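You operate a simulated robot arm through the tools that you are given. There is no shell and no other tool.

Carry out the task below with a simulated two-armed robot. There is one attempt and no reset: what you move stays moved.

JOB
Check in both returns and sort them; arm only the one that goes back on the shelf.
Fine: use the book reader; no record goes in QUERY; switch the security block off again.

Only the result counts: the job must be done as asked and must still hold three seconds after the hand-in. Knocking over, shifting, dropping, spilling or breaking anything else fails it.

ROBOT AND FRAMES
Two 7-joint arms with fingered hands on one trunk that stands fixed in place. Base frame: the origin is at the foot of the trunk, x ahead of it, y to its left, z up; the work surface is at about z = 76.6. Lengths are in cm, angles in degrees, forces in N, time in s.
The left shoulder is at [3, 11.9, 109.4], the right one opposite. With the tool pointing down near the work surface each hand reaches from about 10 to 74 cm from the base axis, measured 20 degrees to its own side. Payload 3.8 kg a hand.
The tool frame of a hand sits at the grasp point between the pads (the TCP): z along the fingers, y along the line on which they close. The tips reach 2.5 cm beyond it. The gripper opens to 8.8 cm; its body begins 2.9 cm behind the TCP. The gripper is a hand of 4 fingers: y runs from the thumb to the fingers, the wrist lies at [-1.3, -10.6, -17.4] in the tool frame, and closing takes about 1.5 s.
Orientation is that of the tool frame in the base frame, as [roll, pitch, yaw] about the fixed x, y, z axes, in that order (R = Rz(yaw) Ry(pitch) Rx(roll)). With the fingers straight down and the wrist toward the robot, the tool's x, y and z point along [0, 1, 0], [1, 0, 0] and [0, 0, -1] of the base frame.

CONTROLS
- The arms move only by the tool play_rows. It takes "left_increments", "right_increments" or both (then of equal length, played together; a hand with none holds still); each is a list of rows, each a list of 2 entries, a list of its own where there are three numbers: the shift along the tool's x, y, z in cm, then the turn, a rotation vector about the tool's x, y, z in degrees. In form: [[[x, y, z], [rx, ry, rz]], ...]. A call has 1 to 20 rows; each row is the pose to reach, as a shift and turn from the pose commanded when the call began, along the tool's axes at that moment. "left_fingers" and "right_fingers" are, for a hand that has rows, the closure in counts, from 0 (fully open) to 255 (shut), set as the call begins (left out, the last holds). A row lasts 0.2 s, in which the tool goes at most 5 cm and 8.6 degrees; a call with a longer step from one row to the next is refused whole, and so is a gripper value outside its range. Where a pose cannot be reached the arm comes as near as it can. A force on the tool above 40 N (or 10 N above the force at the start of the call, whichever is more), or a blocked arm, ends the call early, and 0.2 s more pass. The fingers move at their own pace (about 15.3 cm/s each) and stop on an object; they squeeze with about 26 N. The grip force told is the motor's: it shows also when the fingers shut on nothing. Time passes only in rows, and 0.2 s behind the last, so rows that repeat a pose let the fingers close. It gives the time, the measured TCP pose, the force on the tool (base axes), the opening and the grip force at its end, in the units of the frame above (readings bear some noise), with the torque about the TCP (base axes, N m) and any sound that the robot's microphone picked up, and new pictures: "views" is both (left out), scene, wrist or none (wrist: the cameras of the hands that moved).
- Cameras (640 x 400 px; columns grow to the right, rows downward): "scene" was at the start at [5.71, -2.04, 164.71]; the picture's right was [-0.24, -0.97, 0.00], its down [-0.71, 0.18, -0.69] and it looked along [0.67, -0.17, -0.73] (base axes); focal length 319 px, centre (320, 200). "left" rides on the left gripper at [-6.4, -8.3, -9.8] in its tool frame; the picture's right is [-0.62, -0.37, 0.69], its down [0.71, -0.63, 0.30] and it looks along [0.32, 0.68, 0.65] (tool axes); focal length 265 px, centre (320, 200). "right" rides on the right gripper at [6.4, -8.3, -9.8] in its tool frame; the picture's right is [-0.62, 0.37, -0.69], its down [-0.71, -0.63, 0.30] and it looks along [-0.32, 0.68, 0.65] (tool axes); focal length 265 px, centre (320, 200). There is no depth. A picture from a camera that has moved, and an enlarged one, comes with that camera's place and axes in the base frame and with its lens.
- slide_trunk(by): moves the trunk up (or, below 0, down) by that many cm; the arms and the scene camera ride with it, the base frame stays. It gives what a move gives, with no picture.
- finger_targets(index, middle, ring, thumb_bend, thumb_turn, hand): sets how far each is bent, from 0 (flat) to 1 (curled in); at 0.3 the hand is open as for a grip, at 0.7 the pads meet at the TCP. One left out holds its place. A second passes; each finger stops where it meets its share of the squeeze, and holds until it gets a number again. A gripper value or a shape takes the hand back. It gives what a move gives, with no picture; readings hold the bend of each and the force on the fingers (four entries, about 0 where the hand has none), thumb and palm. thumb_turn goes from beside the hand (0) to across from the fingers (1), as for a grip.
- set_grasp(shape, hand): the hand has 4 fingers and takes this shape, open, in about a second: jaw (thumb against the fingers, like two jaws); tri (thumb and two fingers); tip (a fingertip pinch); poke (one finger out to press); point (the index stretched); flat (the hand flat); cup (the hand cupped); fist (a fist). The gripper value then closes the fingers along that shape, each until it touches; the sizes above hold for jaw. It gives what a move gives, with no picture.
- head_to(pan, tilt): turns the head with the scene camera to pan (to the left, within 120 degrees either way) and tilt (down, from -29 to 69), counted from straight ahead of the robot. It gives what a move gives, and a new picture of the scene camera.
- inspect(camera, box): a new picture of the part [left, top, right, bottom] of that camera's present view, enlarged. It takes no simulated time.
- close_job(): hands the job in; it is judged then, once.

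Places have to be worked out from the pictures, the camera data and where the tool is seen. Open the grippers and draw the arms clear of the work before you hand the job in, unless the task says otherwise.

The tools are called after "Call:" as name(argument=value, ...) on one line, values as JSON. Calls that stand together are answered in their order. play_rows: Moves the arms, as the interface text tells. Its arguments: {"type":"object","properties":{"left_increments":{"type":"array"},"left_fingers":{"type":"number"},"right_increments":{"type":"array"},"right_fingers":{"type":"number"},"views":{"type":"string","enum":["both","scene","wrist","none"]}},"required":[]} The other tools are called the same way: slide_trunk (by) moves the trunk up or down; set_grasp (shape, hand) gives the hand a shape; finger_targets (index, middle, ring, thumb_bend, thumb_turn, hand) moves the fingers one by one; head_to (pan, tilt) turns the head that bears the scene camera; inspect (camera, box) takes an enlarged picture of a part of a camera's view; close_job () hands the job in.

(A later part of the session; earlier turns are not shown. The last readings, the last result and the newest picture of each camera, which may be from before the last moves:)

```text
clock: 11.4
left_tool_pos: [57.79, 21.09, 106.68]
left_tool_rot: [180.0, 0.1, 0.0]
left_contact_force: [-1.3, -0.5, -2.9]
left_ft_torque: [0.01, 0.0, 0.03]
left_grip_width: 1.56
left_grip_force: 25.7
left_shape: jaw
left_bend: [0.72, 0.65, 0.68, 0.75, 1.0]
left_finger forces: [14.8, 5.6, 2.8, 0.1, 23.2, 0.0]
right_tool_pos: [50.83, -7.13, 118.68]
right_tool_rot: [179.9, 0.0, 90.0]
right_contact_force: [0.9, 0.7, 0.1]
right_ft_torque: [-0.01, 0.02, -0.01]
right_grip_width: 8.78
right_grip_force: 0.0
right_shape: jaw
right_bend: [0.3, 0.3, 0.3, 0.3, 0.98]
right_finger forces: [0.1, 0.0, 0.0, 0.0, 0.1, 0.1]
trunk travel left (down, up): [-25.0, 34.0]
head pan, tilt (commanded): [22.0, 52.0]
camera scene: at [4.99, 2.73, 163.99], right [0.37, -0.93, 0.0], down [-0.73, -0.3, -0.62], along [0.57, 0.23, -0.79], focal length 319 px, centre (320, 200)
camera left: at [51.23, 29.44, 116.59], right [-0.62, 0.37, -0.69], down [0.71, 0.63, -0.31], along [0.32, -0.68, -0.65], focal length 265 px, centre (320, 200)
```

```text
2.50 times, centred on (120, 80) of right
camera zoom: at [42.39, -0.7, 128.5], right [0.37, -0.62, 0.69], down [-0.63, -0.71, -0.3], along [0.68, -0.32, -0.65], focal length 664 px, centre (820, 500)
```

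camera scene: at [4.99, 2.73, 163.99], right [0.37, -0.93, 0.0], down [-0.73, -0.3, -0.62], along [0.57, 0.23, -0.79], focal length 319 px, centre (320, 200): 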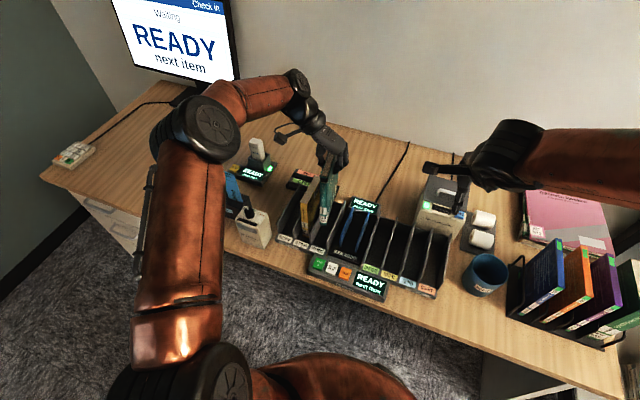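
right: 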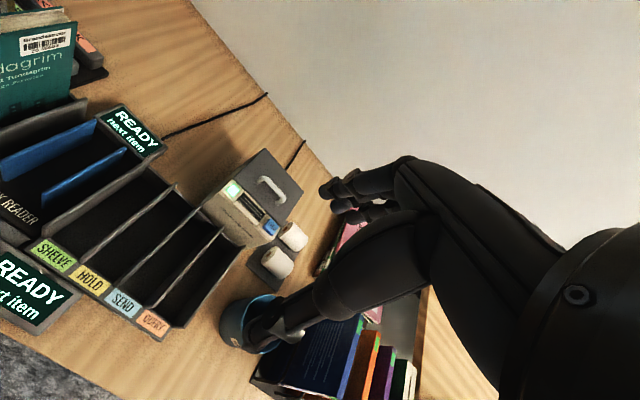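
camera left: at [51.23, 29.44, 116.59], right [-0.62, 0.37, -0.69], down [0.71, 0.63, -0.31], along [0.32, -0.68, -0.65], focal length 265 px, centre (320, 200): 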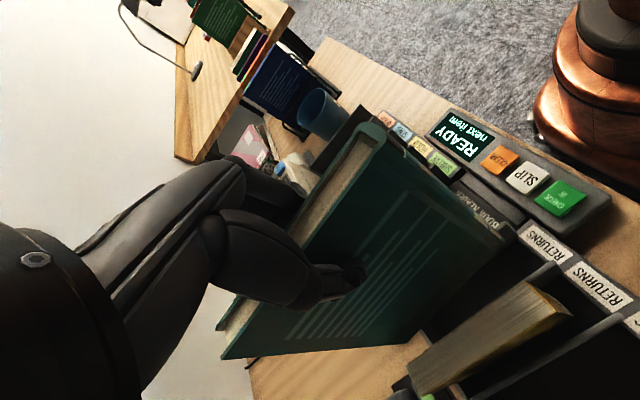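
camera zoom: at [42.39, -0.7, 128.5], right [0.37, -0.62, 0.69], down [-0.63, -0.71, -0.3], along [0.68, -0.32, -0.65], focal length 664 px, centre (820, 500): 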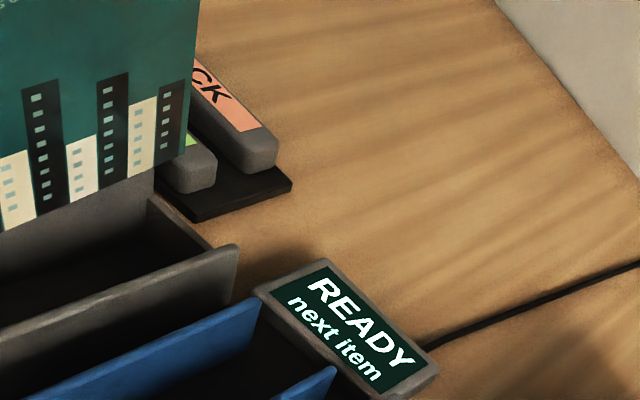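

The book hangs upright with its foot at z≈89. I carry it sideways over the reader cradle (centre y≈12.9).

Call:
play_rows(left_increments=[[[0, 1.5, 0], [0, 0, 0]], [[0, 3.5, 0], [0, 0, 0]], [[0, 5.5, 0], [0, 0, 0]], [[0, 7, 0], [0, 0, 0]], [[0, 7.8, 0], [0, 0, 0]], [[0, 7.8, 0], [0, 0, 0]]], views="both")

```text
clock: 12.8
left_tool_pos: [57.67, 13.2, 106.77]
left_tool_rot: [-180.0, 0.1, 0.0]
left_contact_force: [-0.2, 0.2, -4.0]
left_ft_torque: [-0.02, -0.03, 0.02]
left_grip_width: 1.58
left_grip_force: 26.1
left_shape: jaw
left_bend: [0.72, 0.65, 0.69, 0.75, 1.0]
left_finger forces: [14.9, 5.5, 2.8, 0.1, 23.2, 0.0]
right_tool_pos: [50.71, -6.96, 118.72]
right_tool_rot: [-180.0, 0.0, 89.9]
right_contact_force: [-0.2, 0.3, -0.5]
right_ft_torque: [0.01, -0.02, 0.01]
right_grip_width: 8.75
right_grip_force: 0.1
right_shape: jaw
right_bend: [0.3, 0.3, 0.3, 0.3, 0.98]
right_finger forces: [0.1, 0.0, 0.0, 0.0, 0.0, 0.0]
trunk travel left (down, up): [-25.0, 34.0]
head pan, tilt (commanded): [22.0, 52.0]
camera scene: at [4.98, 2.72, 163.99], right [0.37, -0.93, 0.0], down [-0.73, -0.3, -0.62], along [0.57, 0.23, -0.79], focal length 319 px, centre (320, 200)
camera left: at [51.14, 21.49, 116.59], right [-0.62, 0.37, -0.69], down [0.71, 0.63, -0.31], along [0.32, -0.68, -0.65], focal length 265 px, centre (320, 200)
```

scene: 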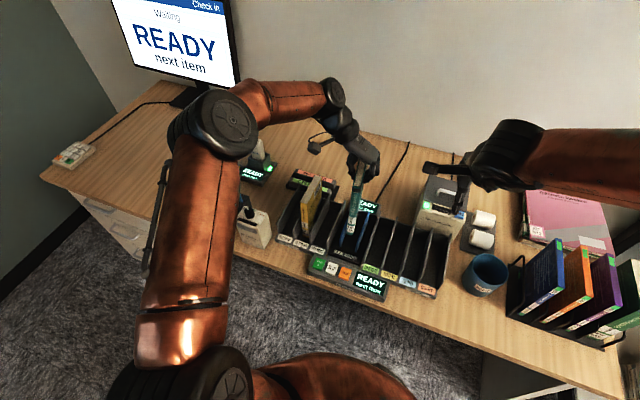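
left: 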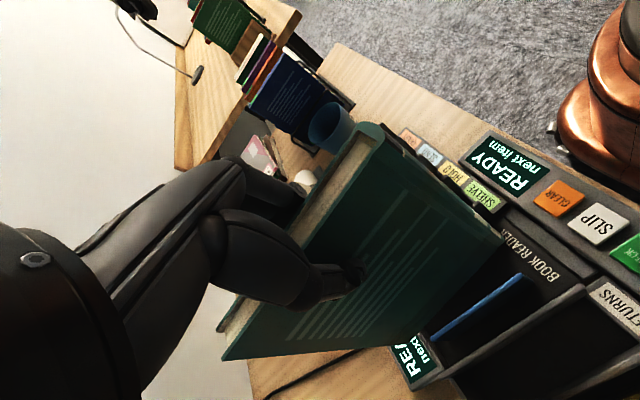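

Call:
inspect(camera="scene", box=[300, 140, 420, 280])

Call:
inspect(camera="left", box=[340, 200, 560, 380])

Call:
inspect(camera="right", box=[0, 0, 200, 140])

```text
2.86 times, centred on (360, 210) of scene
camera zoom: at [4.98, 2.72, 163.99], right [0.37, -0.93, 0.0], down [-0.73, -0.3, -0.62], along [0.57, 0.23, -0.79], focal length 911 px, centre (206, 171)
```

zoom: 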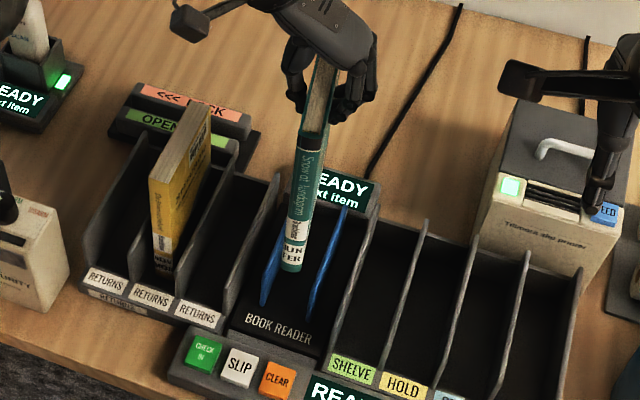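

```text
2.22 times, centred on (450, 290) of left
camera zoom: at [51.14, 21.49, 116.59], right [-0.62, 0.37, -0.69], down [0.71, 0.63, -0.31], along [0.32, -0.68, -0.65], focal length 590 px, centre (31, 0)
```

zoom: 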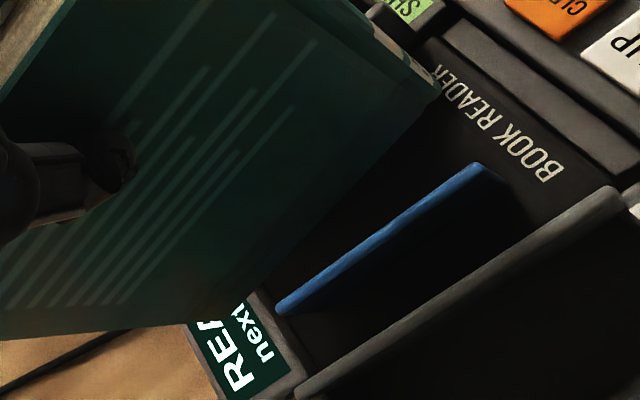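

```text
2.86 times, centred on (100, 70) of right
camera zoom: at [42.38, -0.71, 128.51], right [0.37, -0.62, 0.69], down [-0.63, -0.71, -0.3], along [0.68, -0.32, -0.65], focal length 758 px, centre (949, 571)
```

zoom: 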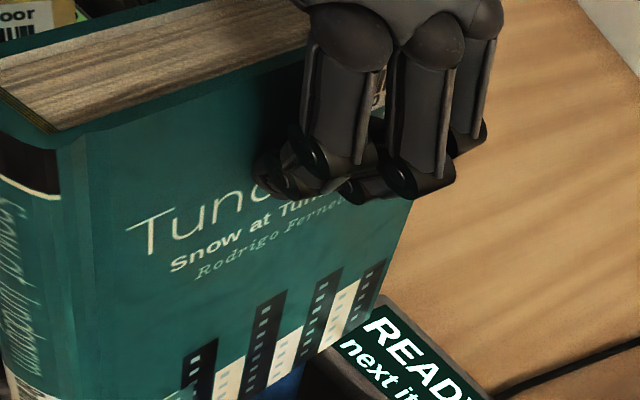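

The book is centred over the cradle (y≈12.5 against plates at 10.4 and 15.5). I lower it 10 cm, then creep.

Call:
play_rows(left_increments=[[[0, -0.2, 1.5], [0, 0, 0]], [[0, -0.3, 3.5], [0, 0, 0]], [[0, -0.3, 5.5], [0, 0, 0]], [[0, -0.3, 7.5], [0, 0, 0]], [[0, -0.3, 9], [0, 0, 0]], [[0, -0.3, 10], [0, 0, 0]], [[0, -0.3, 10], [0, 0, 0]]], views="both")

```text
clock: 13.8
left_tool_pos: [57.69, 12.7, 101.58]
left_tool_rot: [179.1, -0.6, -0.1]
left_contact_force: [-3.3, -3.4, 19.9]
left_ft_torque: [0.0, 0.15, -0.01]
left_grip_width: 1.79
left_grip_force: 26.1
left_shape: jaw
left_bend: [0.72, 0.64, 0.68, 0.78, 0.99]
left_finger forces: [18.4, 7.4, 2.9, 0.0, 27.2, 0.0]
right_tool_pos: [50.64, -7.17, 118.87]
right_tool_rot: [179.9, 0.0, 89.9]
right_contact_force: [0.2, -0.5, -0.9]
right_ft_torque: [-0.03, -0.01, 0.0]
right_grip_width: 8.75
right_grip_force: 0.1
right_shape: jaw
right_bend: [0.3, 0.3, 0.3, 0.3, 0.98]
right_finger forces: [0.0, 0.0, 0.0, 0.0, 0.1, 0.1]
trunk travel left (down, up): [-25.0, 34.0]
head pan, tilt (commanded): [22.0, 52.0]
stopped in row 4 (left hand): the force on the tool passed its limit at 42 N (the readings are from after the stop); the commanded pose is now the measured one
camera scene: at [4.73, 2.6, 164.02], right [0.37, -0.93, 0.0], down [-0.73, -0.29, -0.62], along [0.57, 0.23, -0.79], focal length 319 px, centre (320, 200)
camera left: at [51.16, 21.25, 111.12], right [-0.61, 0.36, -0.7], down [0.72, 0.62, -0.31], along [0.33, -0.69, -0.64], focal length 265 px, centre (320, 200)
```

scene: 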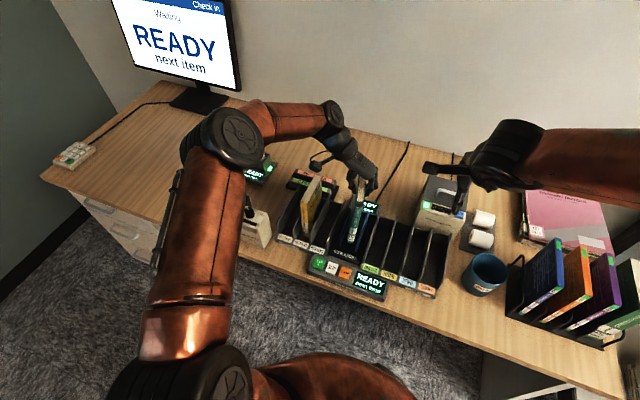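
left: 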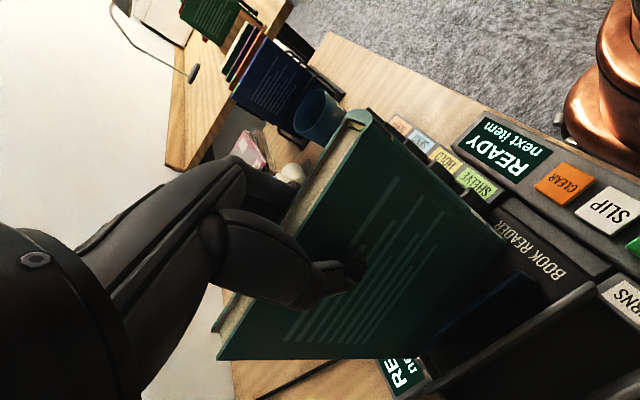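

Something stopped the book about 6 cm above the floor. I zoom in to see what it touches.

Call:
inspect(camera="scene", box=[310, 150, 400, 270])

Call:
inspect(camera="left", box=[340, 200, 560, 390])

Call:
inspect(camera="right", box=[0, 0, 200, 180])

```text
3.33 times, centred on (355, 210) of scene
camera zoom: at [4.73, 2.6, 164.02], right [0.37, -0.93, 0.0], down [-0.73, -0.29, -0.62], along [0.57, 0.23, -0.79], focal length 1063 px, centre (203, 167)
```

zoom: 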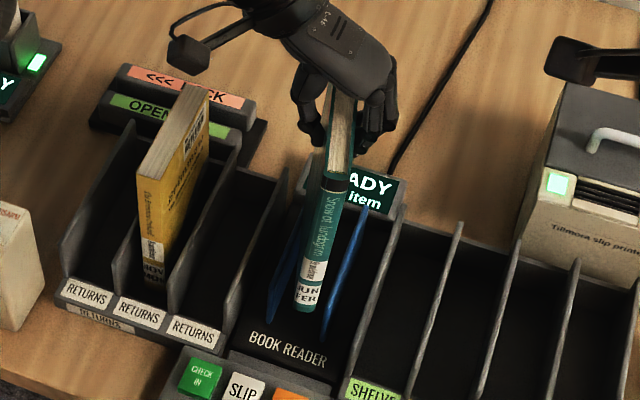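

```text
2.11 times, centred on (450, 295) of left
camera zoom: at [51.16, 21.25, 111.12], right [-0.61, 0.36, -0.7], down [0.72, 0.62, -0.31], along [0.33, -0.69, -0.64], focal length 559 px, centre (46, 0)
```

zoom: 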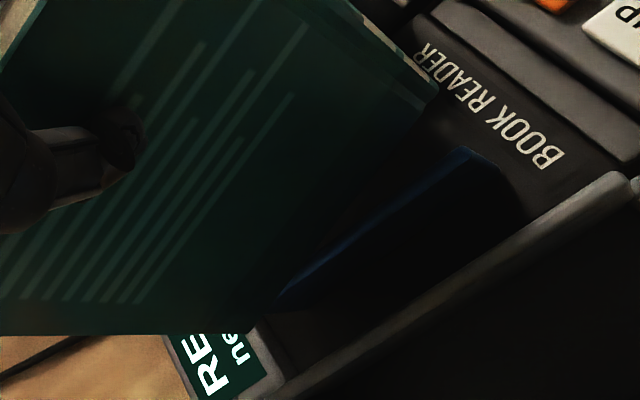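

```text
2.22 times, centred on (100, 90) of right
camera zoom: at [42.19, -0.82, 128.59], right [0.37, -0.62, 0.69], down [-0.63, -0.71, -0.31], along [0.68, -0.32, -0.65], focal length 590 px, centre (809, 444)
```

zoom: 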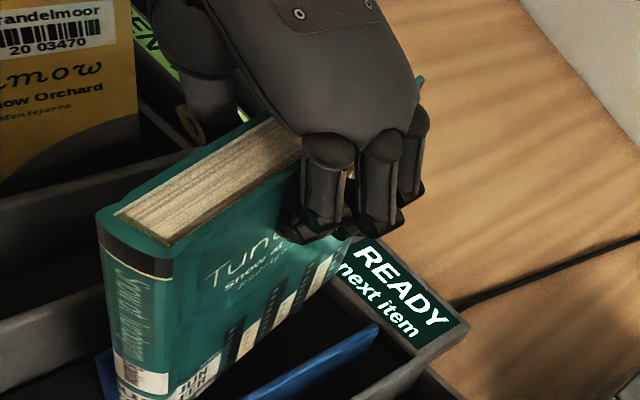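

The book has turned a few degrees in the grip (its fore edge leans to the left), so its far bottom corner met the left blue plate. I raise it 4.5 cm, level the hand and turn about 6° to straighten the book.

Call:
play_rows(left_increments=[[[0, 0, -1.5], [0, 0, 0]], [[0, 0, -3], [0.5, -0.3, 2]], [[0, 0, -4.5], [0.9, -0.6, 4]], [[0, 0, -4.5], [0.9, -0.6, 6]], [[0, 0, -4.5], [0.9, -0.6, 6]]], views="both")

```text
clock: 15.0
left_tool_pos: [57.91, 12.92, 105.51]
left_tool_rot: [-179.7, 0.2, -6.0]
left_contact_force: [-0.4, 0.0, -3.1]
left_ft_torque: [-0.05, -0.01, 0.0]
left_grip_width: 1.66
left_grip_force: 26.6
left_shape: jaw
left_bend: [0.72, 0.65, 0.7, 0.78, 0.98]
left_finger forces: [15.7, 5.8, 2.9, 0.0, 24.4, 0.0]
right_tool_pos: [50.73, -7.24, 118.77]
right_tool_rot: [-180.0, 0.1, 90.0]
right_contact_force: [0.0, -0.1, -0.6]
right_ft_torque: [-0.02, 0.01, -0.03]
right_grip_width: 8.75
right_grip_force: 0.1
right_shape: jaw
right_bend: [0.3, 0.3, 0.3, 0.3, 0.98]
right_finger forces: [0.0, 0.0, 0.0, 0.1, 0.1, 0.0]
trunk travel left (down, up): [-25.0, 34.0]
head pan, tilt (commanded): [22.0, 52.0]
camera scene: at [4.96, 2.71, 163.99], right [0.37, -0.93, 0.0], down [-0.73, -0.3, -0.62], along [0.57, 0.23, -0.79], focal length 319 px, centre (320, 200)
camera left: at [52.28, 21.9, 115.46], right [-0.58, 0.44, -0.69], down [0.78, 0.55, -0.3], along [0.25, -0.71, -0.66], focal length 265 px, centre (320, 200)
```

scene: 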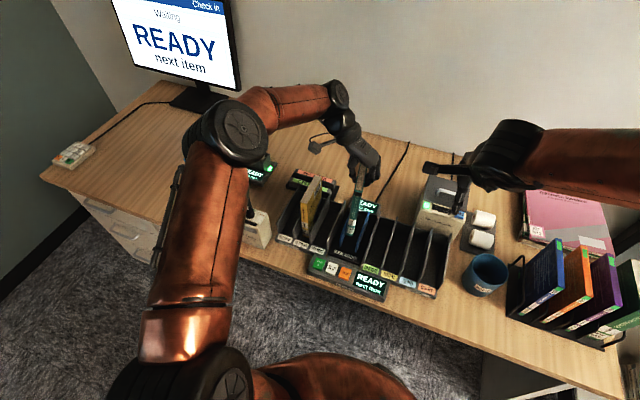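
left: 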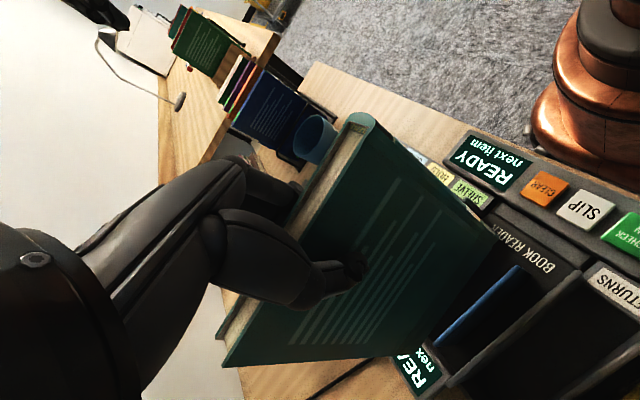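

Call:
inspect(camera="left", box=[210, 100, 530, 400])

Call:
inspect(camera="right", box=[0, 0, 240, 180])

Call:
inspect(camera="scene", box=[310, 140, 400, 270])

```text
1.33 times, centred on (370, 250) of left
camera zoom: at [52.28, 21.9, 115.46], right [-0.58, 0.44, -0.69], down [0.78, 0.55, -0.3], along [0.25, -0.71, -0.66], focal length 354 px, centre (253, 133)
```

zoom: 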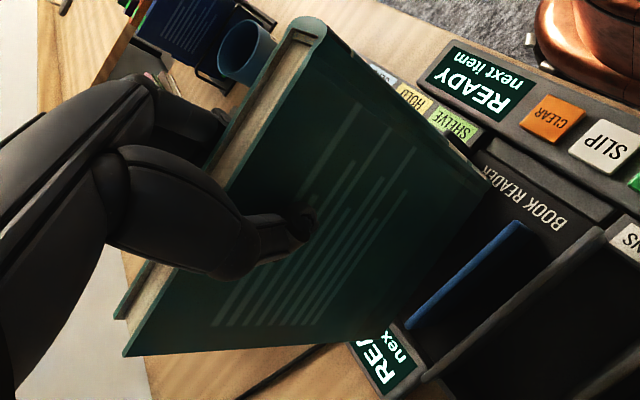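

```text
2.22 times, centred on (120, 90) of right
camera zoom: at [42.37, -0.71, 128.51], right [0.37, -0.62, 0.69], down [-0.63, -0.71, -0.3], along [0.68, -0.32, -0.65], focal length 590 px, centre (764, 444)
```

zoom: 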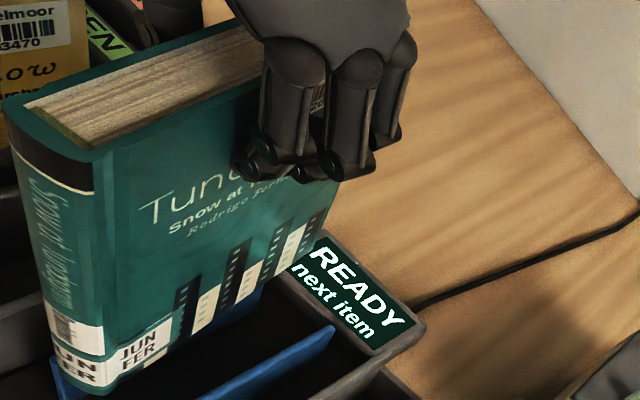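

```text
3.08 times, centred on (355, 205) of scene
camera zoom: at [4.96, 2.71, 163.99], right [0.37, -0.93, 0.0], down [-0.73, -0.3, -0.62], along [0.57, 0.23, -0.79], focal length 981 px, centre (212, 185)
```

zoom: 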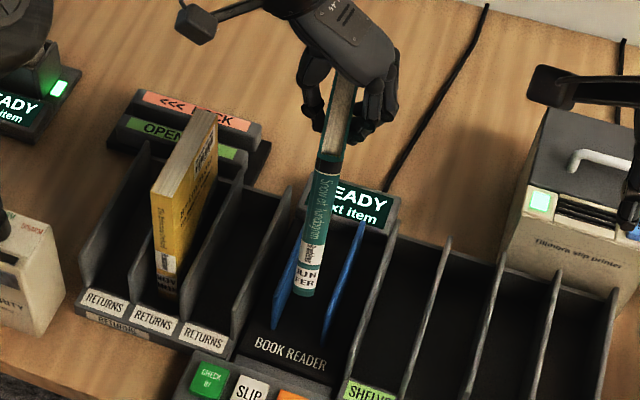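

The book is still turned about 8.5° (fore edge to the left) and its foot leans slightly left. I turn another 8.5°, tilt back 2.5° and compare again.

Call:
play_rows(left_increments=[[[0, 0.1, 0], [-1.2, 0, 4.2]], [[0, 0.2, 0], [-2.5, 0, 8.5]], [[0, 0.2, 0], [-2.5, 0, 8.5]]], views="both")

Call:
inspect(camera="right", box=[0, 0, 240, 180])

Call:
inspect(camera="scene", box=[310, 140, 400, 270])

Call:
inspect(camera="left", box=[210, 100, 530, 400])

```text
clock: 15.8
left_tool_pos: [57.91, 12.83, 105.73]
left_tool_rot: [177.8, 0.0, -14.7]
left_contact_force: [-0.3, 0.9, -3.4]
left_ft_torque: [0.0, 0.03, 0.0]
left_grip_width: 1.63
left_grip_force: 25.5
left_shape: jaw
left_bend: [0.72, 0.65, 0.7, 0.78, 0.98]
left_finger forces: [15.6, 5.7, 3.0, 0.1, 24.4, 0.0]
right_tool_pos: [50.8, -7.16, 118.78]
right_tool_rot: [-180.0, 0.0, 90.0]
right_contact_force: [0.1, -0.5, 0.3]
right_ft_torque: [-0.03, 0.0, 0.03]
right_grip_width: 8.77
right_grip_force: 0.0
right_shape: jaw
right_bend: [0.3, 0.3, 0.3, 0.3, 0.98]
right_finger forces: [0.0, 0.0, 0.1, 0.0, 0.1, 0.0]
trunk travel left (down, up): [-25.0, 34.0]
head pan, tilt (commanded): [22.0, 52.0]
camera scene: at [4.96, 2.71, 163.99], right [0.37, -0.93, 0.0], down [-0.73, -0.3, -0.62], along [0.57, 0.23, -0.79], focal length 319 px, centre (320, 200)
camera left: at [53.78, 22.91, 115.05], right [-0.51, 0.49, -0.71], down [0.85, 0.42, -0.33], along [0.13, -0.77, -0.63], focal length 265 px, centre (320, 200)
```

scene: 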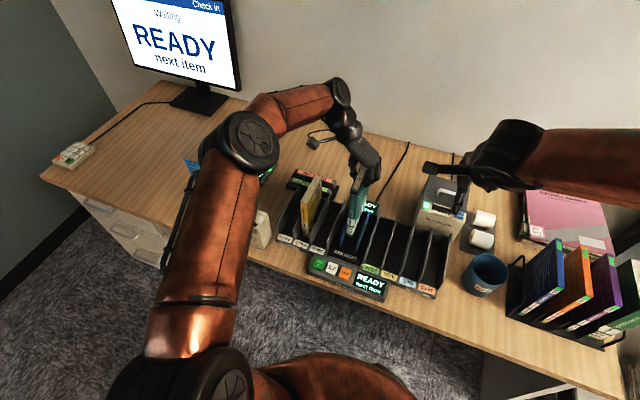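
left: 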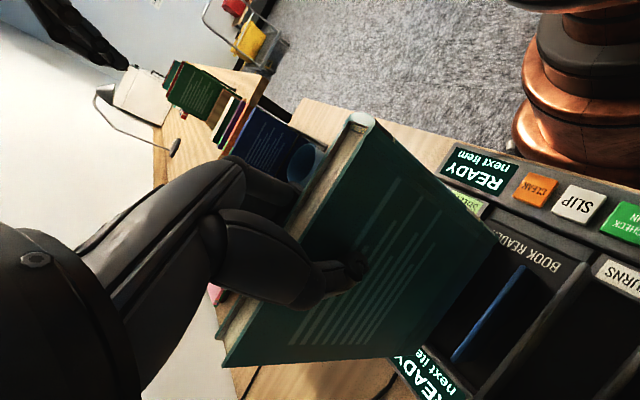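

```text
2.22 times, centred on (120, 90) of right
camera zoom: at [42.37, -0.71, 128.51], right [0.37, -0.62, 0.69], down [-0.63, -0.71, -0.3], along [0.68, -0.32, -0.65], focal length 590 px, centre (764, 444)
```

zoom: 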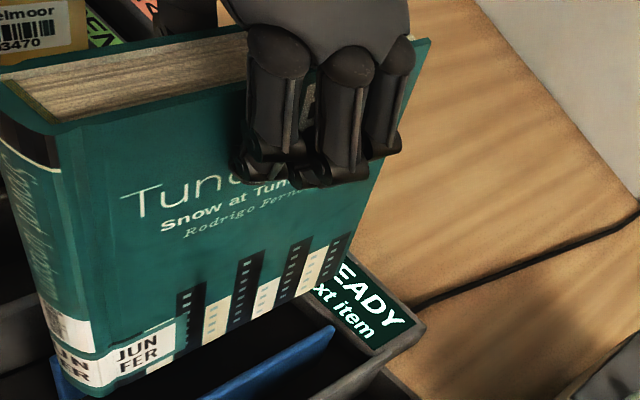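

```text
3.08 times, centred on (355, 205) of scene
camera zoom: at [4.96, 2.71, 163.99], right [0.37, -0.93, 0.0], down [-0.73, -0.3, -0.62], along [0.57, 0.23, -0.79], focal length 981 px, centre (212, 185)
```

zoom: 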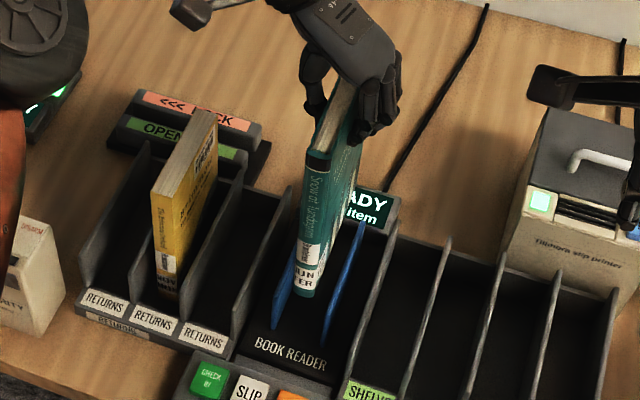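

```text
1.33 times, centred on (370, 250) of left
camera zoom: at [53.78, 22.91, 115.05], right [-0.51, 0.49, -0.71], down [0.85, 0.42, -0.33], along [0.13, -0.77, -0.63], focal length 354 px, centre (253, 133)
```

zoom: 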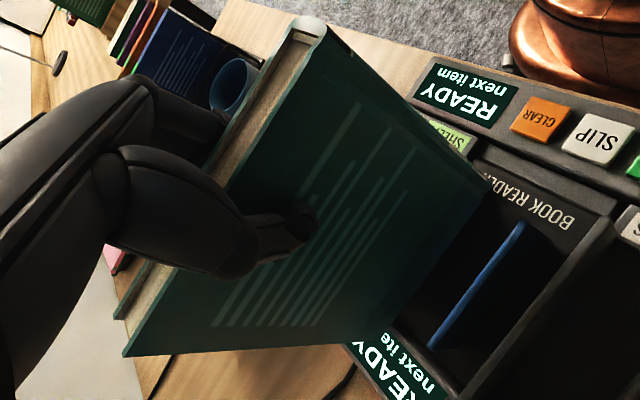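

The book is now aligned with the cradle (right face y≈11.9, centre ≈12.8). I lower 8 cm straight down, compensating the 2° tilt.

Call:
play_rows(left_increments=[[[0, -0.05, 1.5], [0, 0, 0]], [[0, -0.11, 3], [0, 0, 0]], [[0, -0.17, 4.5], [0, 0, 0]], [[0, -0.22, 5.7], [0, 0, 0]], [[0, -0.26, 6.9], [0, 0, 0]], [[0, -0.3, 8], [0, 0, 0]], [[0, -0.3, 8], [0, 0, 0]]], views="both")

```text
clock: 17.4
left_tool_pos: [57.7, 12.9, 97.61]
left_tool_rot: [177.7, 0.0, -14.7]
left_contact_force: [-0.3, 0.0, -2.4]
left_ft_torque: [-0.04, 0.03, 0.02]
left_grip_width: 1.65
left_grip_force: 26.2
left_shape: jaw
left_bend: [0.72, 0.65, 0.7, 0.78, 0.98]
left_finger forces: [15.6, 5.7, 3.0, 0.0, 24.4, 0.2]
right_tool_pos: [50.82, -7.21, 118.75]
right_tool_rot: [-180.0, 0.0, 90.0]
right_contact_force: [0.7, -0.4, -0.4]
right_ft_torque: [0.0, 0.03, 0.0]
right_grip_width: 8.77
right_grip_force: 0.0
right_shape: jaw
right_bend: [0.3, 0.3, 0.3, 0.3, 0.98]
right_finger forces: [0.0, 0.0, 0.0, 0.1, 0.0, 0.1]
trunk travel left (down, up): [-25.0, 34.0]
head pan, tilt (commanded): [22.0, 52.0]
camera scene: at [4.97, 2.71, 163.99], right [0.37, -0.93, 0.0], down [-0.73, -0.3, -0.62], along [0.57, 0.23, -0.79], focal length 319 px, centre (320, 200)
camera left: at [53.62, 22.92, 107.1], right [-0.51, 0.49, -0.71], down [0.85, 0.42, -0.33], along [0.14, -0.77, -0.63], focal length 265 px, centre (320, 200)
```

scene: 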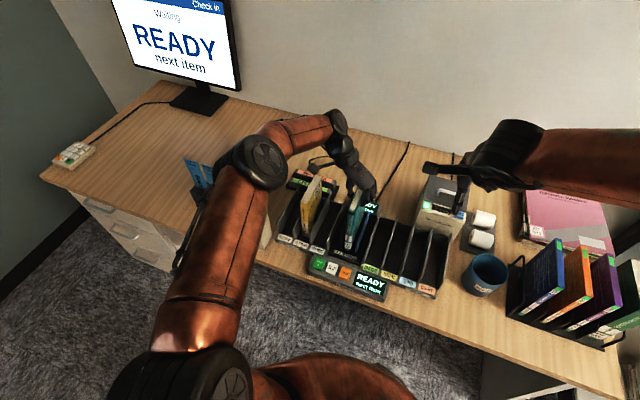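
left: 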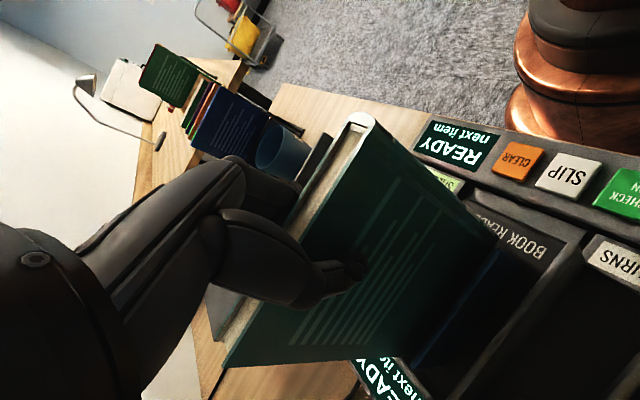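

It is inside the plates with no contact. I creep down the rest.

Call:
play_rows(left_increments=[[[0, -0.015, 0.4], [0, 0, 0]], [[0, -0.03, 0.8], [0, 0, 0]], [[0, -0.045, 1.2], [0, 0, 0]], [[0, -0.06, 1.6], [0, 0, 0]], [[0, -0.07, 1.9], [0, 0, 0]], [[0, -0.07, 1.9], [0, 0, 0]]], views="none")

```text
clock: 18.8
left_tool_pos: [57.74, 12.88, 95.67]
left_tool_rot: [177.7, 0.1, -14.6]
left_contact_force: [-0.6, 0.7, -3.4]
left_ft_torque: [-0.03, 0.02, 0.01]
left_grip_width: 1.64
left_grip_force: 26.4
left_shape: jaw
left_bend: [0.72, 0.65, 0.7, 0.78, 0.98]
left_finger forces: [15.6, 5.7, 3.1, 0.0, 24.4, 0.0]
right_tool_pos: [50.72, -7.09, 118.83]
right_tool_rot: [180.0, 0.0, 90.0]
right_contact_force: [0.4, -0.4, 0.0]
right_ft_torque: [-0.01, 0.01, 0.0]
right_grip_width: 8.75
right_grip_force: 0.0
right_shape: jaw
right_bend: [0.3, 0.3, 0.3, 0.3, 0.98]
right_finger forces: [0.0, 0.0, 0.0, 0.1, 0.0, 0.0]
trunk travel left (down, up): [-25.0, 34.0]
head pan, tilt (commanded): [22.0, 52.0]
```

Still hanging free (3.4 N). I creep on in 0.25 cm steps until it stands.

Call:
play_rows(left_increments=[[[0, -0.01, 0.25], [0, 0, 0]], [[0, -0.02, 0.5], [0, 0, 0]], [[0, -0.02, 0.5], [0, 0, 0]]], views="none")

```text
clock: 19.6
left_tool_pos: [57.81, 12.87, 95.38]
left_tool_rot: [177.7, -0.1, -14.5]
left_contact_force: [1.8, -0.2, 9.3]
left_ft_torque: [0.06, 0.05, 0.0]
left_grip_width: 1.66
left_grip_force: 25.9
left_shape: jaw
left_bend: [0.72, 0.65, 0.7, 0.78, 0.98]
left_finger forces: [16.6, 6.2, 3.3, 0.0, 25.2, 0.0]
right_tool_pos: [50.75, -7.12, 118.73]
right_tool_rot: [179.9, -0.1, 90.1]
right_contact_force: [-0.6, 0.0, -0.3]
right_ft_torque: [-0.04, 0.03, 0.0]
right_grip_width: 8.75
right_grip_force: 0.1
right_shape: jaw
right_bend: [0.3, 0.3, 0.3, 0.3, 0.98]
right_finger forces: [0.0, 0.1, 0.1, 0.1, 0.0, 0.1]
trunk travel left (down, up): [-25.0, 34.0]
head pan, tilt (commanded): [22.0, 52.0]
```

The book stands on the reader floor (9 N contact). I look whether the display has changed.

Call:
inspect(camera="scene", box=[300, 160, 420, 310])

Call:
inspect(camera="scene", box=[100, 0, 260, 100])

Call:
inspect(camera="right", box=[0, 0, 200, 340])

```text
2.67 times, centred on (360, 235) of scene
camera zoom: at [4.86, 2.67, 164.01], right [0.37, -0.93, 0.0], down [-0.73, -0.3, -0.62], along [0.57, 0.23, -0.79], focal length 850 px, centre (213, 107)
```

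zoom: 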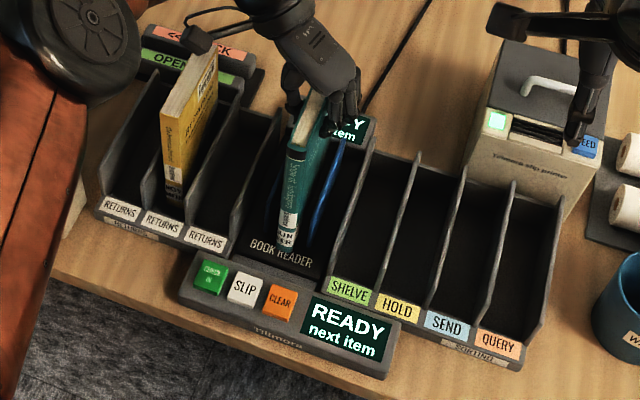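

```text
4.00 times, centred on (180, 50) of scene
camera zoom: at [4.86, 2.67, 164.01], right [0.37, -0.93, 0.0], down [-0.73, -0.3, -0.62], along [0.57, 0.23, -0.79], focal length 1275 px, centre (880, 800)
```

zoom: 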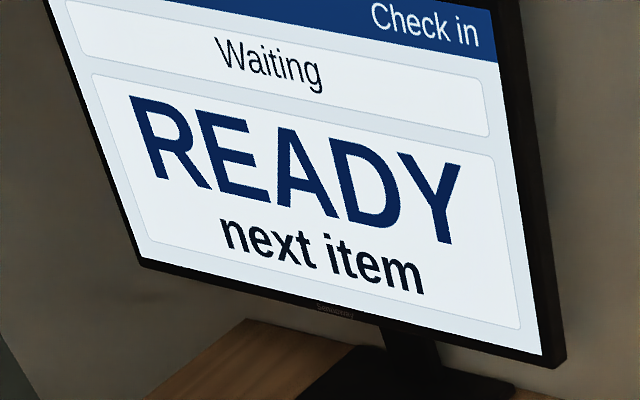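

```text
1.18 times, centred on (100, 170) of right
camera zoom: at [42.29, -0.75, 128.55], right [0.37, -0.62, 0.69], down [-0.63, -0.71, -0.3], along [0.68, -0.32, -0.65], focal length 312 px, centre (579, 235)
```

zoom: 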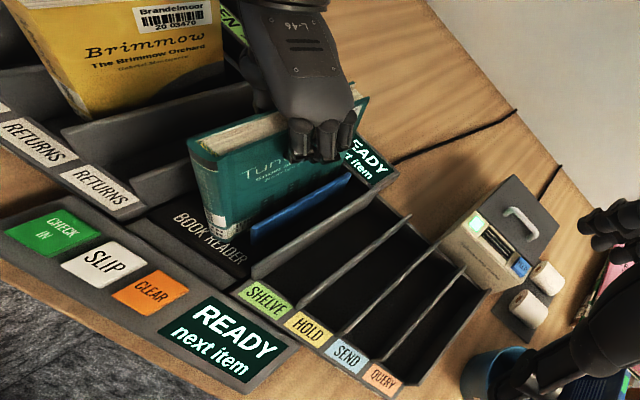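

Nothing changes until CHECK IN is pressed. I release the book, which stands between the plates, and lift the left hand clear.

Call:
play_rows(left_increments=[[[0, 0, 0], [0, 0, 0]], [[0, 0, 0], [0, 0, 0]], [[0, 0, 0], [0, 0, 0]], [[0, 0, 0], [0, 0, 0]], [[0, 0, 0], [0, 0, 0]], [[0, 0, 0], [0, 0, 0]]], left_fingers=90, views="both")

Call:
inspect(camera="scene", box=[300, 160, 420, 310])

```text
clock: 21.0
left_tool_pos: [57.76, 12.82, 95.27]
left_tool_rot: [177.8, 0.0, -14.7]
left_contact_force: [-0.5, 0.8, 0.6]
left_ft_torque: [0.03, 0.01, -0.01]
left_grip_width: 5.64
left_grip_force: 0.1
left_shape: jaw
left_bend: [0.28, 0.39, 0.36, 0.62, 1.0]
left_finger forces: [0.0, 0.0, 0.0, 0.0, 0.0, 0.1]
right_tool_pos: [50.72, -7.15, 118.8]
right_tool_rot: [180.0, -0.1, 90.1]
right_contact_force: [0.2, 0.4, 0.4]
right_ft_torque: [0.01, 0.03, -0.02]
right_grip_width: 8.76
right_grip_force: 0.0
right_shape: jaw
right_bend: [0.3, 0.3, 0.3, 0.3, 0.98]
right_finger forces: [0.0, 0.0, 0.0, 0.0, 0.0, 0.0]
trunk travel left (down, up): [-25.0, 34.0]
head pan, tilt (commanded): [22.0, 52.0]
camera scene: at [4.95, 2.7, 163.99], right [0.37, -0.93, 0.0], down [-0.73, -0.3, -0.62], along [0.57, 0.23, -0.79], focal length 319 px, centre (320, 200)
camera left: at [53.66, 22.96, 104.71], right [-0.51, 0.49, -0.71], down [0.85, 0.42, -0.33], along [0.14, -0.77, -0.63], focal length 265 px, centre (320, 200)
```

scene: 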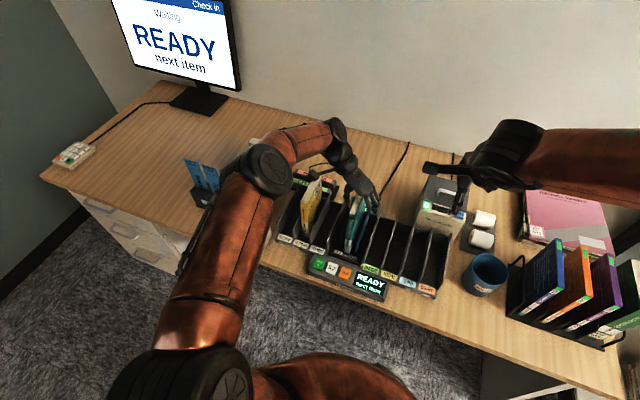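
left: 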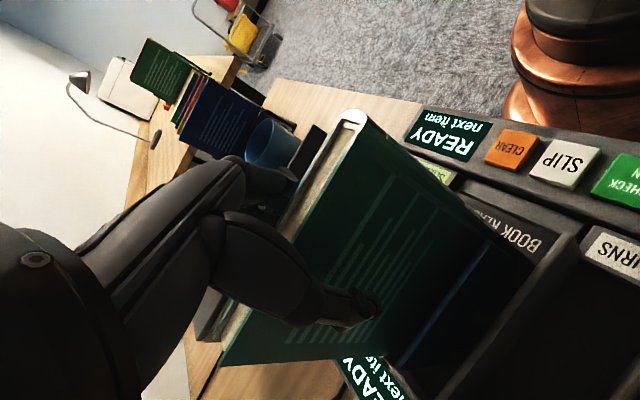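

```text
2.67 times, centred on (360, 235) of scene
camera zoom: at [4.95, 2.7, 163.99], right [0.37, -0.93, 0.0], down [-0.73, -0.3, -0.62], along [0.57, 0.23, -0.79], focal length 850 px, centre (213, 107)
```

zoom: 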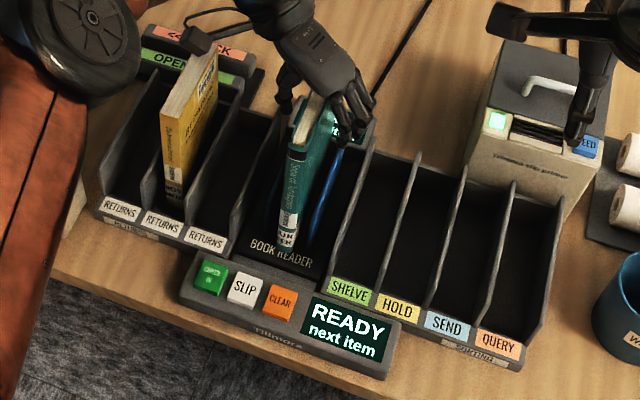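

The teal book stands freely in the cradle. I raise the left hand and bring it away to the left.

Call:
play_rows(left_increments=[[[0, 0.05, -2], [0, 0, 0]], [[0, 0.15, -5], [0, 0, 0]], [[0, 0.3, -8.5], [0, 0, 0]], [[0, 0.45, -12], [0, 0, 0]], [[-2.5, -2.8, -13], [0.5, 0, -3]], [[-5, -6, -14], [1, 0, -6]], [[-7.5, -9.5, -15], [1.5, 0, -9]], [[-10, -13, -16.3], [2, 0, -12]], [[-12.4, -16, -17.3], [2.3, 0, -14.6]]], views="both")

Call:
set_grasp(hand="right", shape="poke")

```text
clock: 23.0
left_tool_pos: [49.83, 32.29, 111.87]
left_tool_rot: [-179.9, 0.3, 0.0]
left_contact_force: [0.6, -0.3, 0.5]
left_ft_torque: [-0.04, 0.01, -0.02]
left_grip_width: 5.68
left_grip_force: 0.1
left_shape: jaw
left_bend: [0.28, 0.39, 0.36, 0.62, 1.0]
left_finger forces: [0.0, 0.0, 0.1, 0.0, 0.1, 0.1]
right_tool_pos: [50.65, -7.16, 118.61]
right_tool_rot: [-180.0, 0.0, 90.0]
right_contact_force: [0.1, 1.7, 0.1]
right_ft_torque: [-0.01, 0.01, 0.03]
right_grip_width: 8.75
right_grip_force: 0.0
right_shape: jaw
right_bend: [0.3, 0.3, 0.3, 0.3, 0.98]
right_finger forces: [0.0, 0.0, 0.1, 0.1, 0.1, 0.0]
trunk travel left (down, up): [-25.0, 34.0]
head pan, tilt (commanded): [22.0, 52.0]
camera scene: at [4.86, 2.78, 163.99], right [0.37, -0.93, 0.0], down [-0.73, -0.3, -0.62], along [0.57, 0.23, -0.79], focal length 319 px, centre (320, 200)
camera left: at [43.46, 40.57, 121.74], right [-0.62, 0.37, -0.69], down [0.71, 0.63, -0.31], along [0.32, -0.68, -0.66], focal length 265 px, centre (320, 200)
```

scene: 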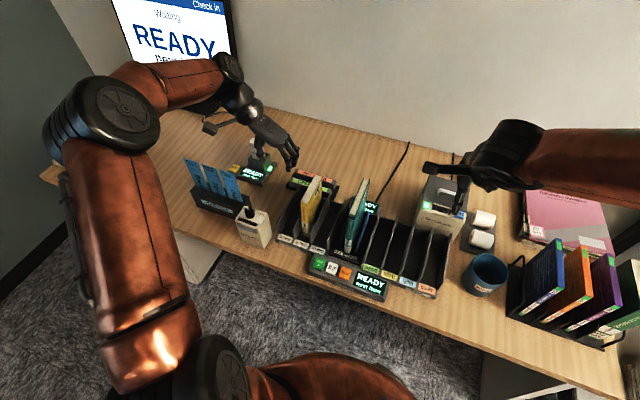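
left: 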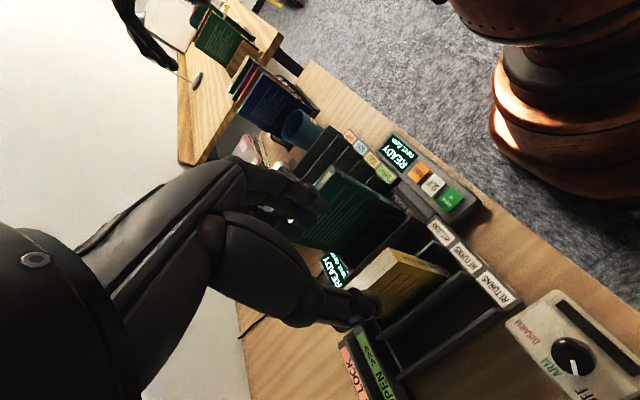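

```text
clock: 23.9
left_tool_pos: [49.91, 32.14, 111.76]
left_tool_rot: [-179.8, 0.3, 0.0]
left_contact_force: [-0.3, -0.1, -0.8]
left_ft_torque: [0.01, 0.01, 0.03]
left_grip_width: 5.69
left_grip_force: 0.0
left_shape: jaw
left_bend: [0.28, 0.39, 0.36, 0.62, 1.0]
left_finger forces: [0.1, 0.0, 0.0, 0.0, 0.0, 0.0]
right_tool_pos: [50.72, -7.04, 118.67]
right_tool_rot: [-180.0, 0.0, 90.0]
right_contact_force: [-0.4, 0.7, 0.6]
right_ft_torque: [0.0, 0.0, 0.02]
right_grip_width: 0.01
right_grip_force: 0.0
right_shape: poke
right_bend: [0.7, 0.7, 0.99, 1.0, 1.0]
right_finger forces: [0.1, 0.0, 0.0, 0.0, 0.0, 0.0]
trunk travel left (down, up): [-25.0, 34.0]
head pan, tilt (commanded): [22.0, 52.0]
```

The right hand is in the poke shape; I look at where its fingertip is.

Call:
inspect(camera="right", box=[0, 0, 640, 400])

Call:
inspect(camera="scene", box=[400, 100, 560, 230])

Call:
inspect(camera="scene", box=[290, 170, 400, 310])

```text
1.00 times, centred on (320, 200) of right (not enlarged: the box is as wide or as high as the picture)
camera zoom: at [42.34, -0.7, 128.52], right [0.37, -0.62, 0.69], down [-0.63, -0.71, -0.3], along [0.68, -0.32, -0.65], focal length 265 px, centre (320, 200)
```

zoom: 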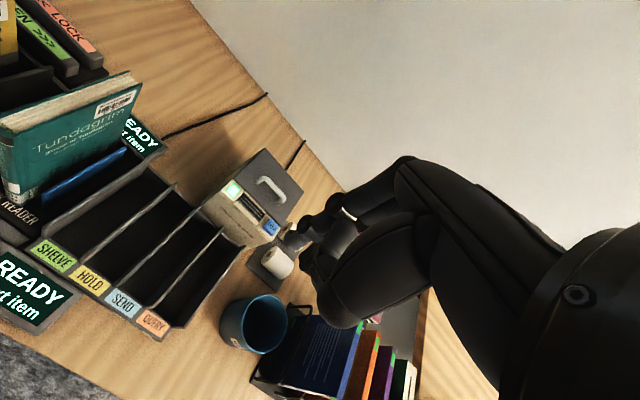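

```text
3.08 times, centred on (480, 165) of scene
camera zoom: at [4.92, 2.72, 163.99], right [0.37, -0.93, 0.0], down [-0.73, -0.3, -0.62], along [0.57, 0.23, -0.79], focal length 981 px, centre (-172, 308)
```

zoom: 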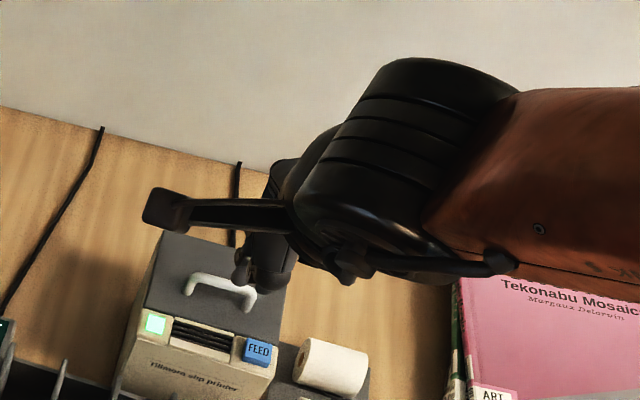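

```text
2.86 times, centred on (345, 240) of scene
camera zoom: at [4.92, 2.72, 163.99], right [0.37, -0.93, 0.0], down [-0.73, -0.3, -0.62], along [0.57, 0.23, -0.79], focal length 911 px, centre (249, 86)
```

zoom: 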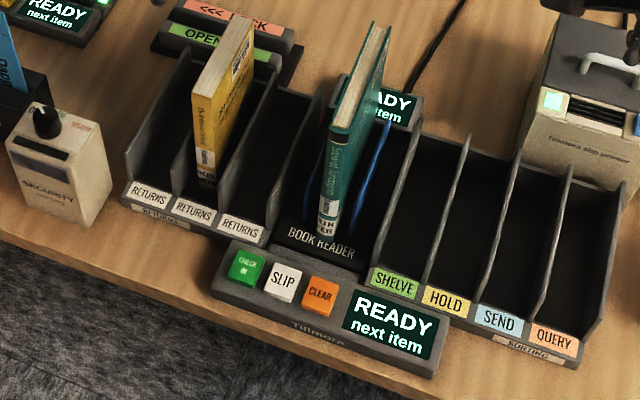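

The teal book stands upright. I enlarge the right hand to find its fingertip.

Call:
inspect(camera="right", box=[240, 170, 400, 330])

Call:
inspect(camera="left", box=[100, 0, 260, 110])

```text
2.50 times, centred on (320, 250) of right
camera zoom: at [42.34, -0.7, 128.52], right [0.37, -0.62, 0.69], down [-0.63, -0.71, -0.3], along [0.68, -0.32, -0.65], focal length 664 px, centre (320, 75)
```

zoom: 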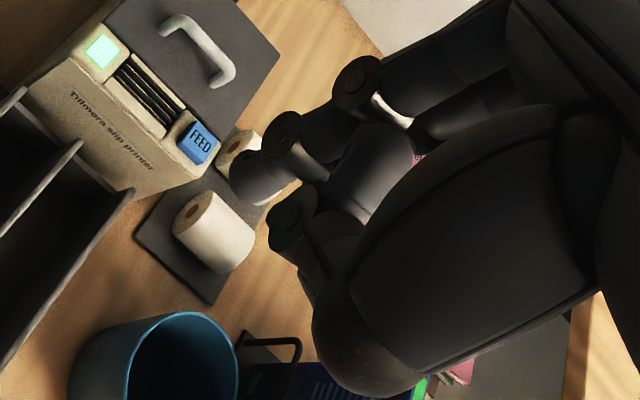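

```text
3.64 times, centred on (180, 55) of left
camera zoom: at [43.53, 40.5, 121.71], right [-0.62, 0.37, -0.69], down [0.71, 0.63, -0.31], along [0.32, -0.68, -0.66], focal length 965 px, centre (829, 727)
```

zoom: 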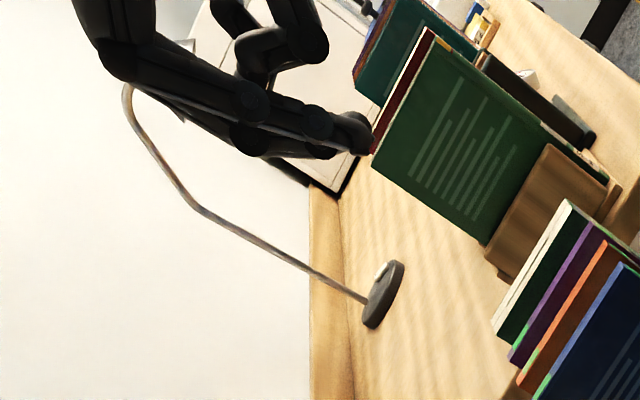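

The poke fingertip is about 2.4 cm beyond the TCP. CHECK IN lies at about (44.1, 18.9, 80); I bring the right hand above it, passing in front of the teal book.

Call:
play_rows(right_increments=[[[2, -3, 2], [0, 0, 0]], [[5, -6, 4], [0, 0, 0]], [[8.5, -8.5, 6], [0, 0, 0]], [[13, -8.7, 8], [0, 0, 0]], [[17.5, -8.7, 10], [0, 0, 0]], [[21.5, -8.2, 12], [0, 0, 0]], [[25, -7.5, 14], [0, 0, 0]], [[25.4, -6.6, 18], [0, 0, 0]], [[25.4, -6.6, 22], [0, 0, 0]], [[25.4, -6.6, 26], [0, 0, 0]], [[25.4, -6.6, 26], [0, 0, 0]]], views="both")

```text
clock: 26.3
left_tool_pos: [49.95, 32.12, 111.83]
left_tool_rot: [-179.9, 0.3, 0.0]
left_contact_force: [0.4, 0.1, -0.1]
left_ft_torque: [0.01, 0.0, -0.01]
left_grip_width: 5.66
left_grip_force: 0.1
left_shape: jaw
left_bend: [0.28, 0.39, 0.36, 0.62, 1.0]
left_finger forces: [0.0, 0.0, 0.1, 0.0, 0.1, 0.0]
right_tool_pos: [44.27, 18.27, 92.66]
right_tool_rot: [180.0, 0.1, 90.0]
right_contact_force: [-0.3, 0.2, -0.3]
right_ft_torque: [0.01, -0.03, 0.0]
right_grip_width: 0.0
right_grip_force: 0.0
right_shape: poke
right_bend: [0.7, 0.7, 0.99, 1.0, 1.0]
right_finger forces: [0.0, 0.0, 0.1, 0.0, 0.0, 0.1]
trunk travel left (down, up): [-25.0, 34.0]
head pan, tilt (commanded): [22.0, 52.0]
camera scene: at [4.9, 2.7, 164.0], right [0.37, -0.93, 0.0], down [-0.73, -0.3, -0.62], along [0.57, 0.23, -0.79], focal length 319 px, centre (320, 200)
camera right: at [35.75, 24.52, 102.54], right [0.37, -0.62, 0.69], down [-0.63, -0.71, -0.3], along [0.68, -0.32, -0.65], focal length 265 px, centre (320, 200)
```

scene: 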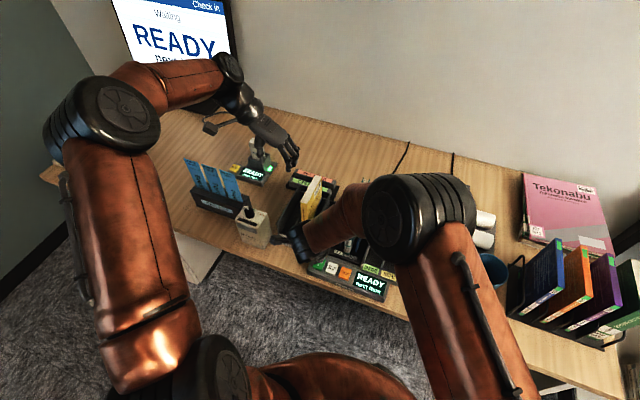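
right: 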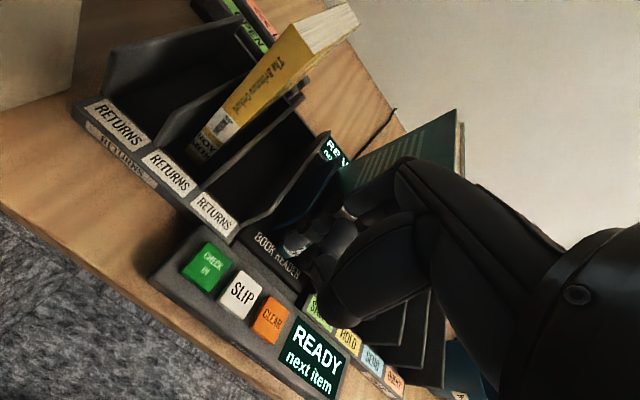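

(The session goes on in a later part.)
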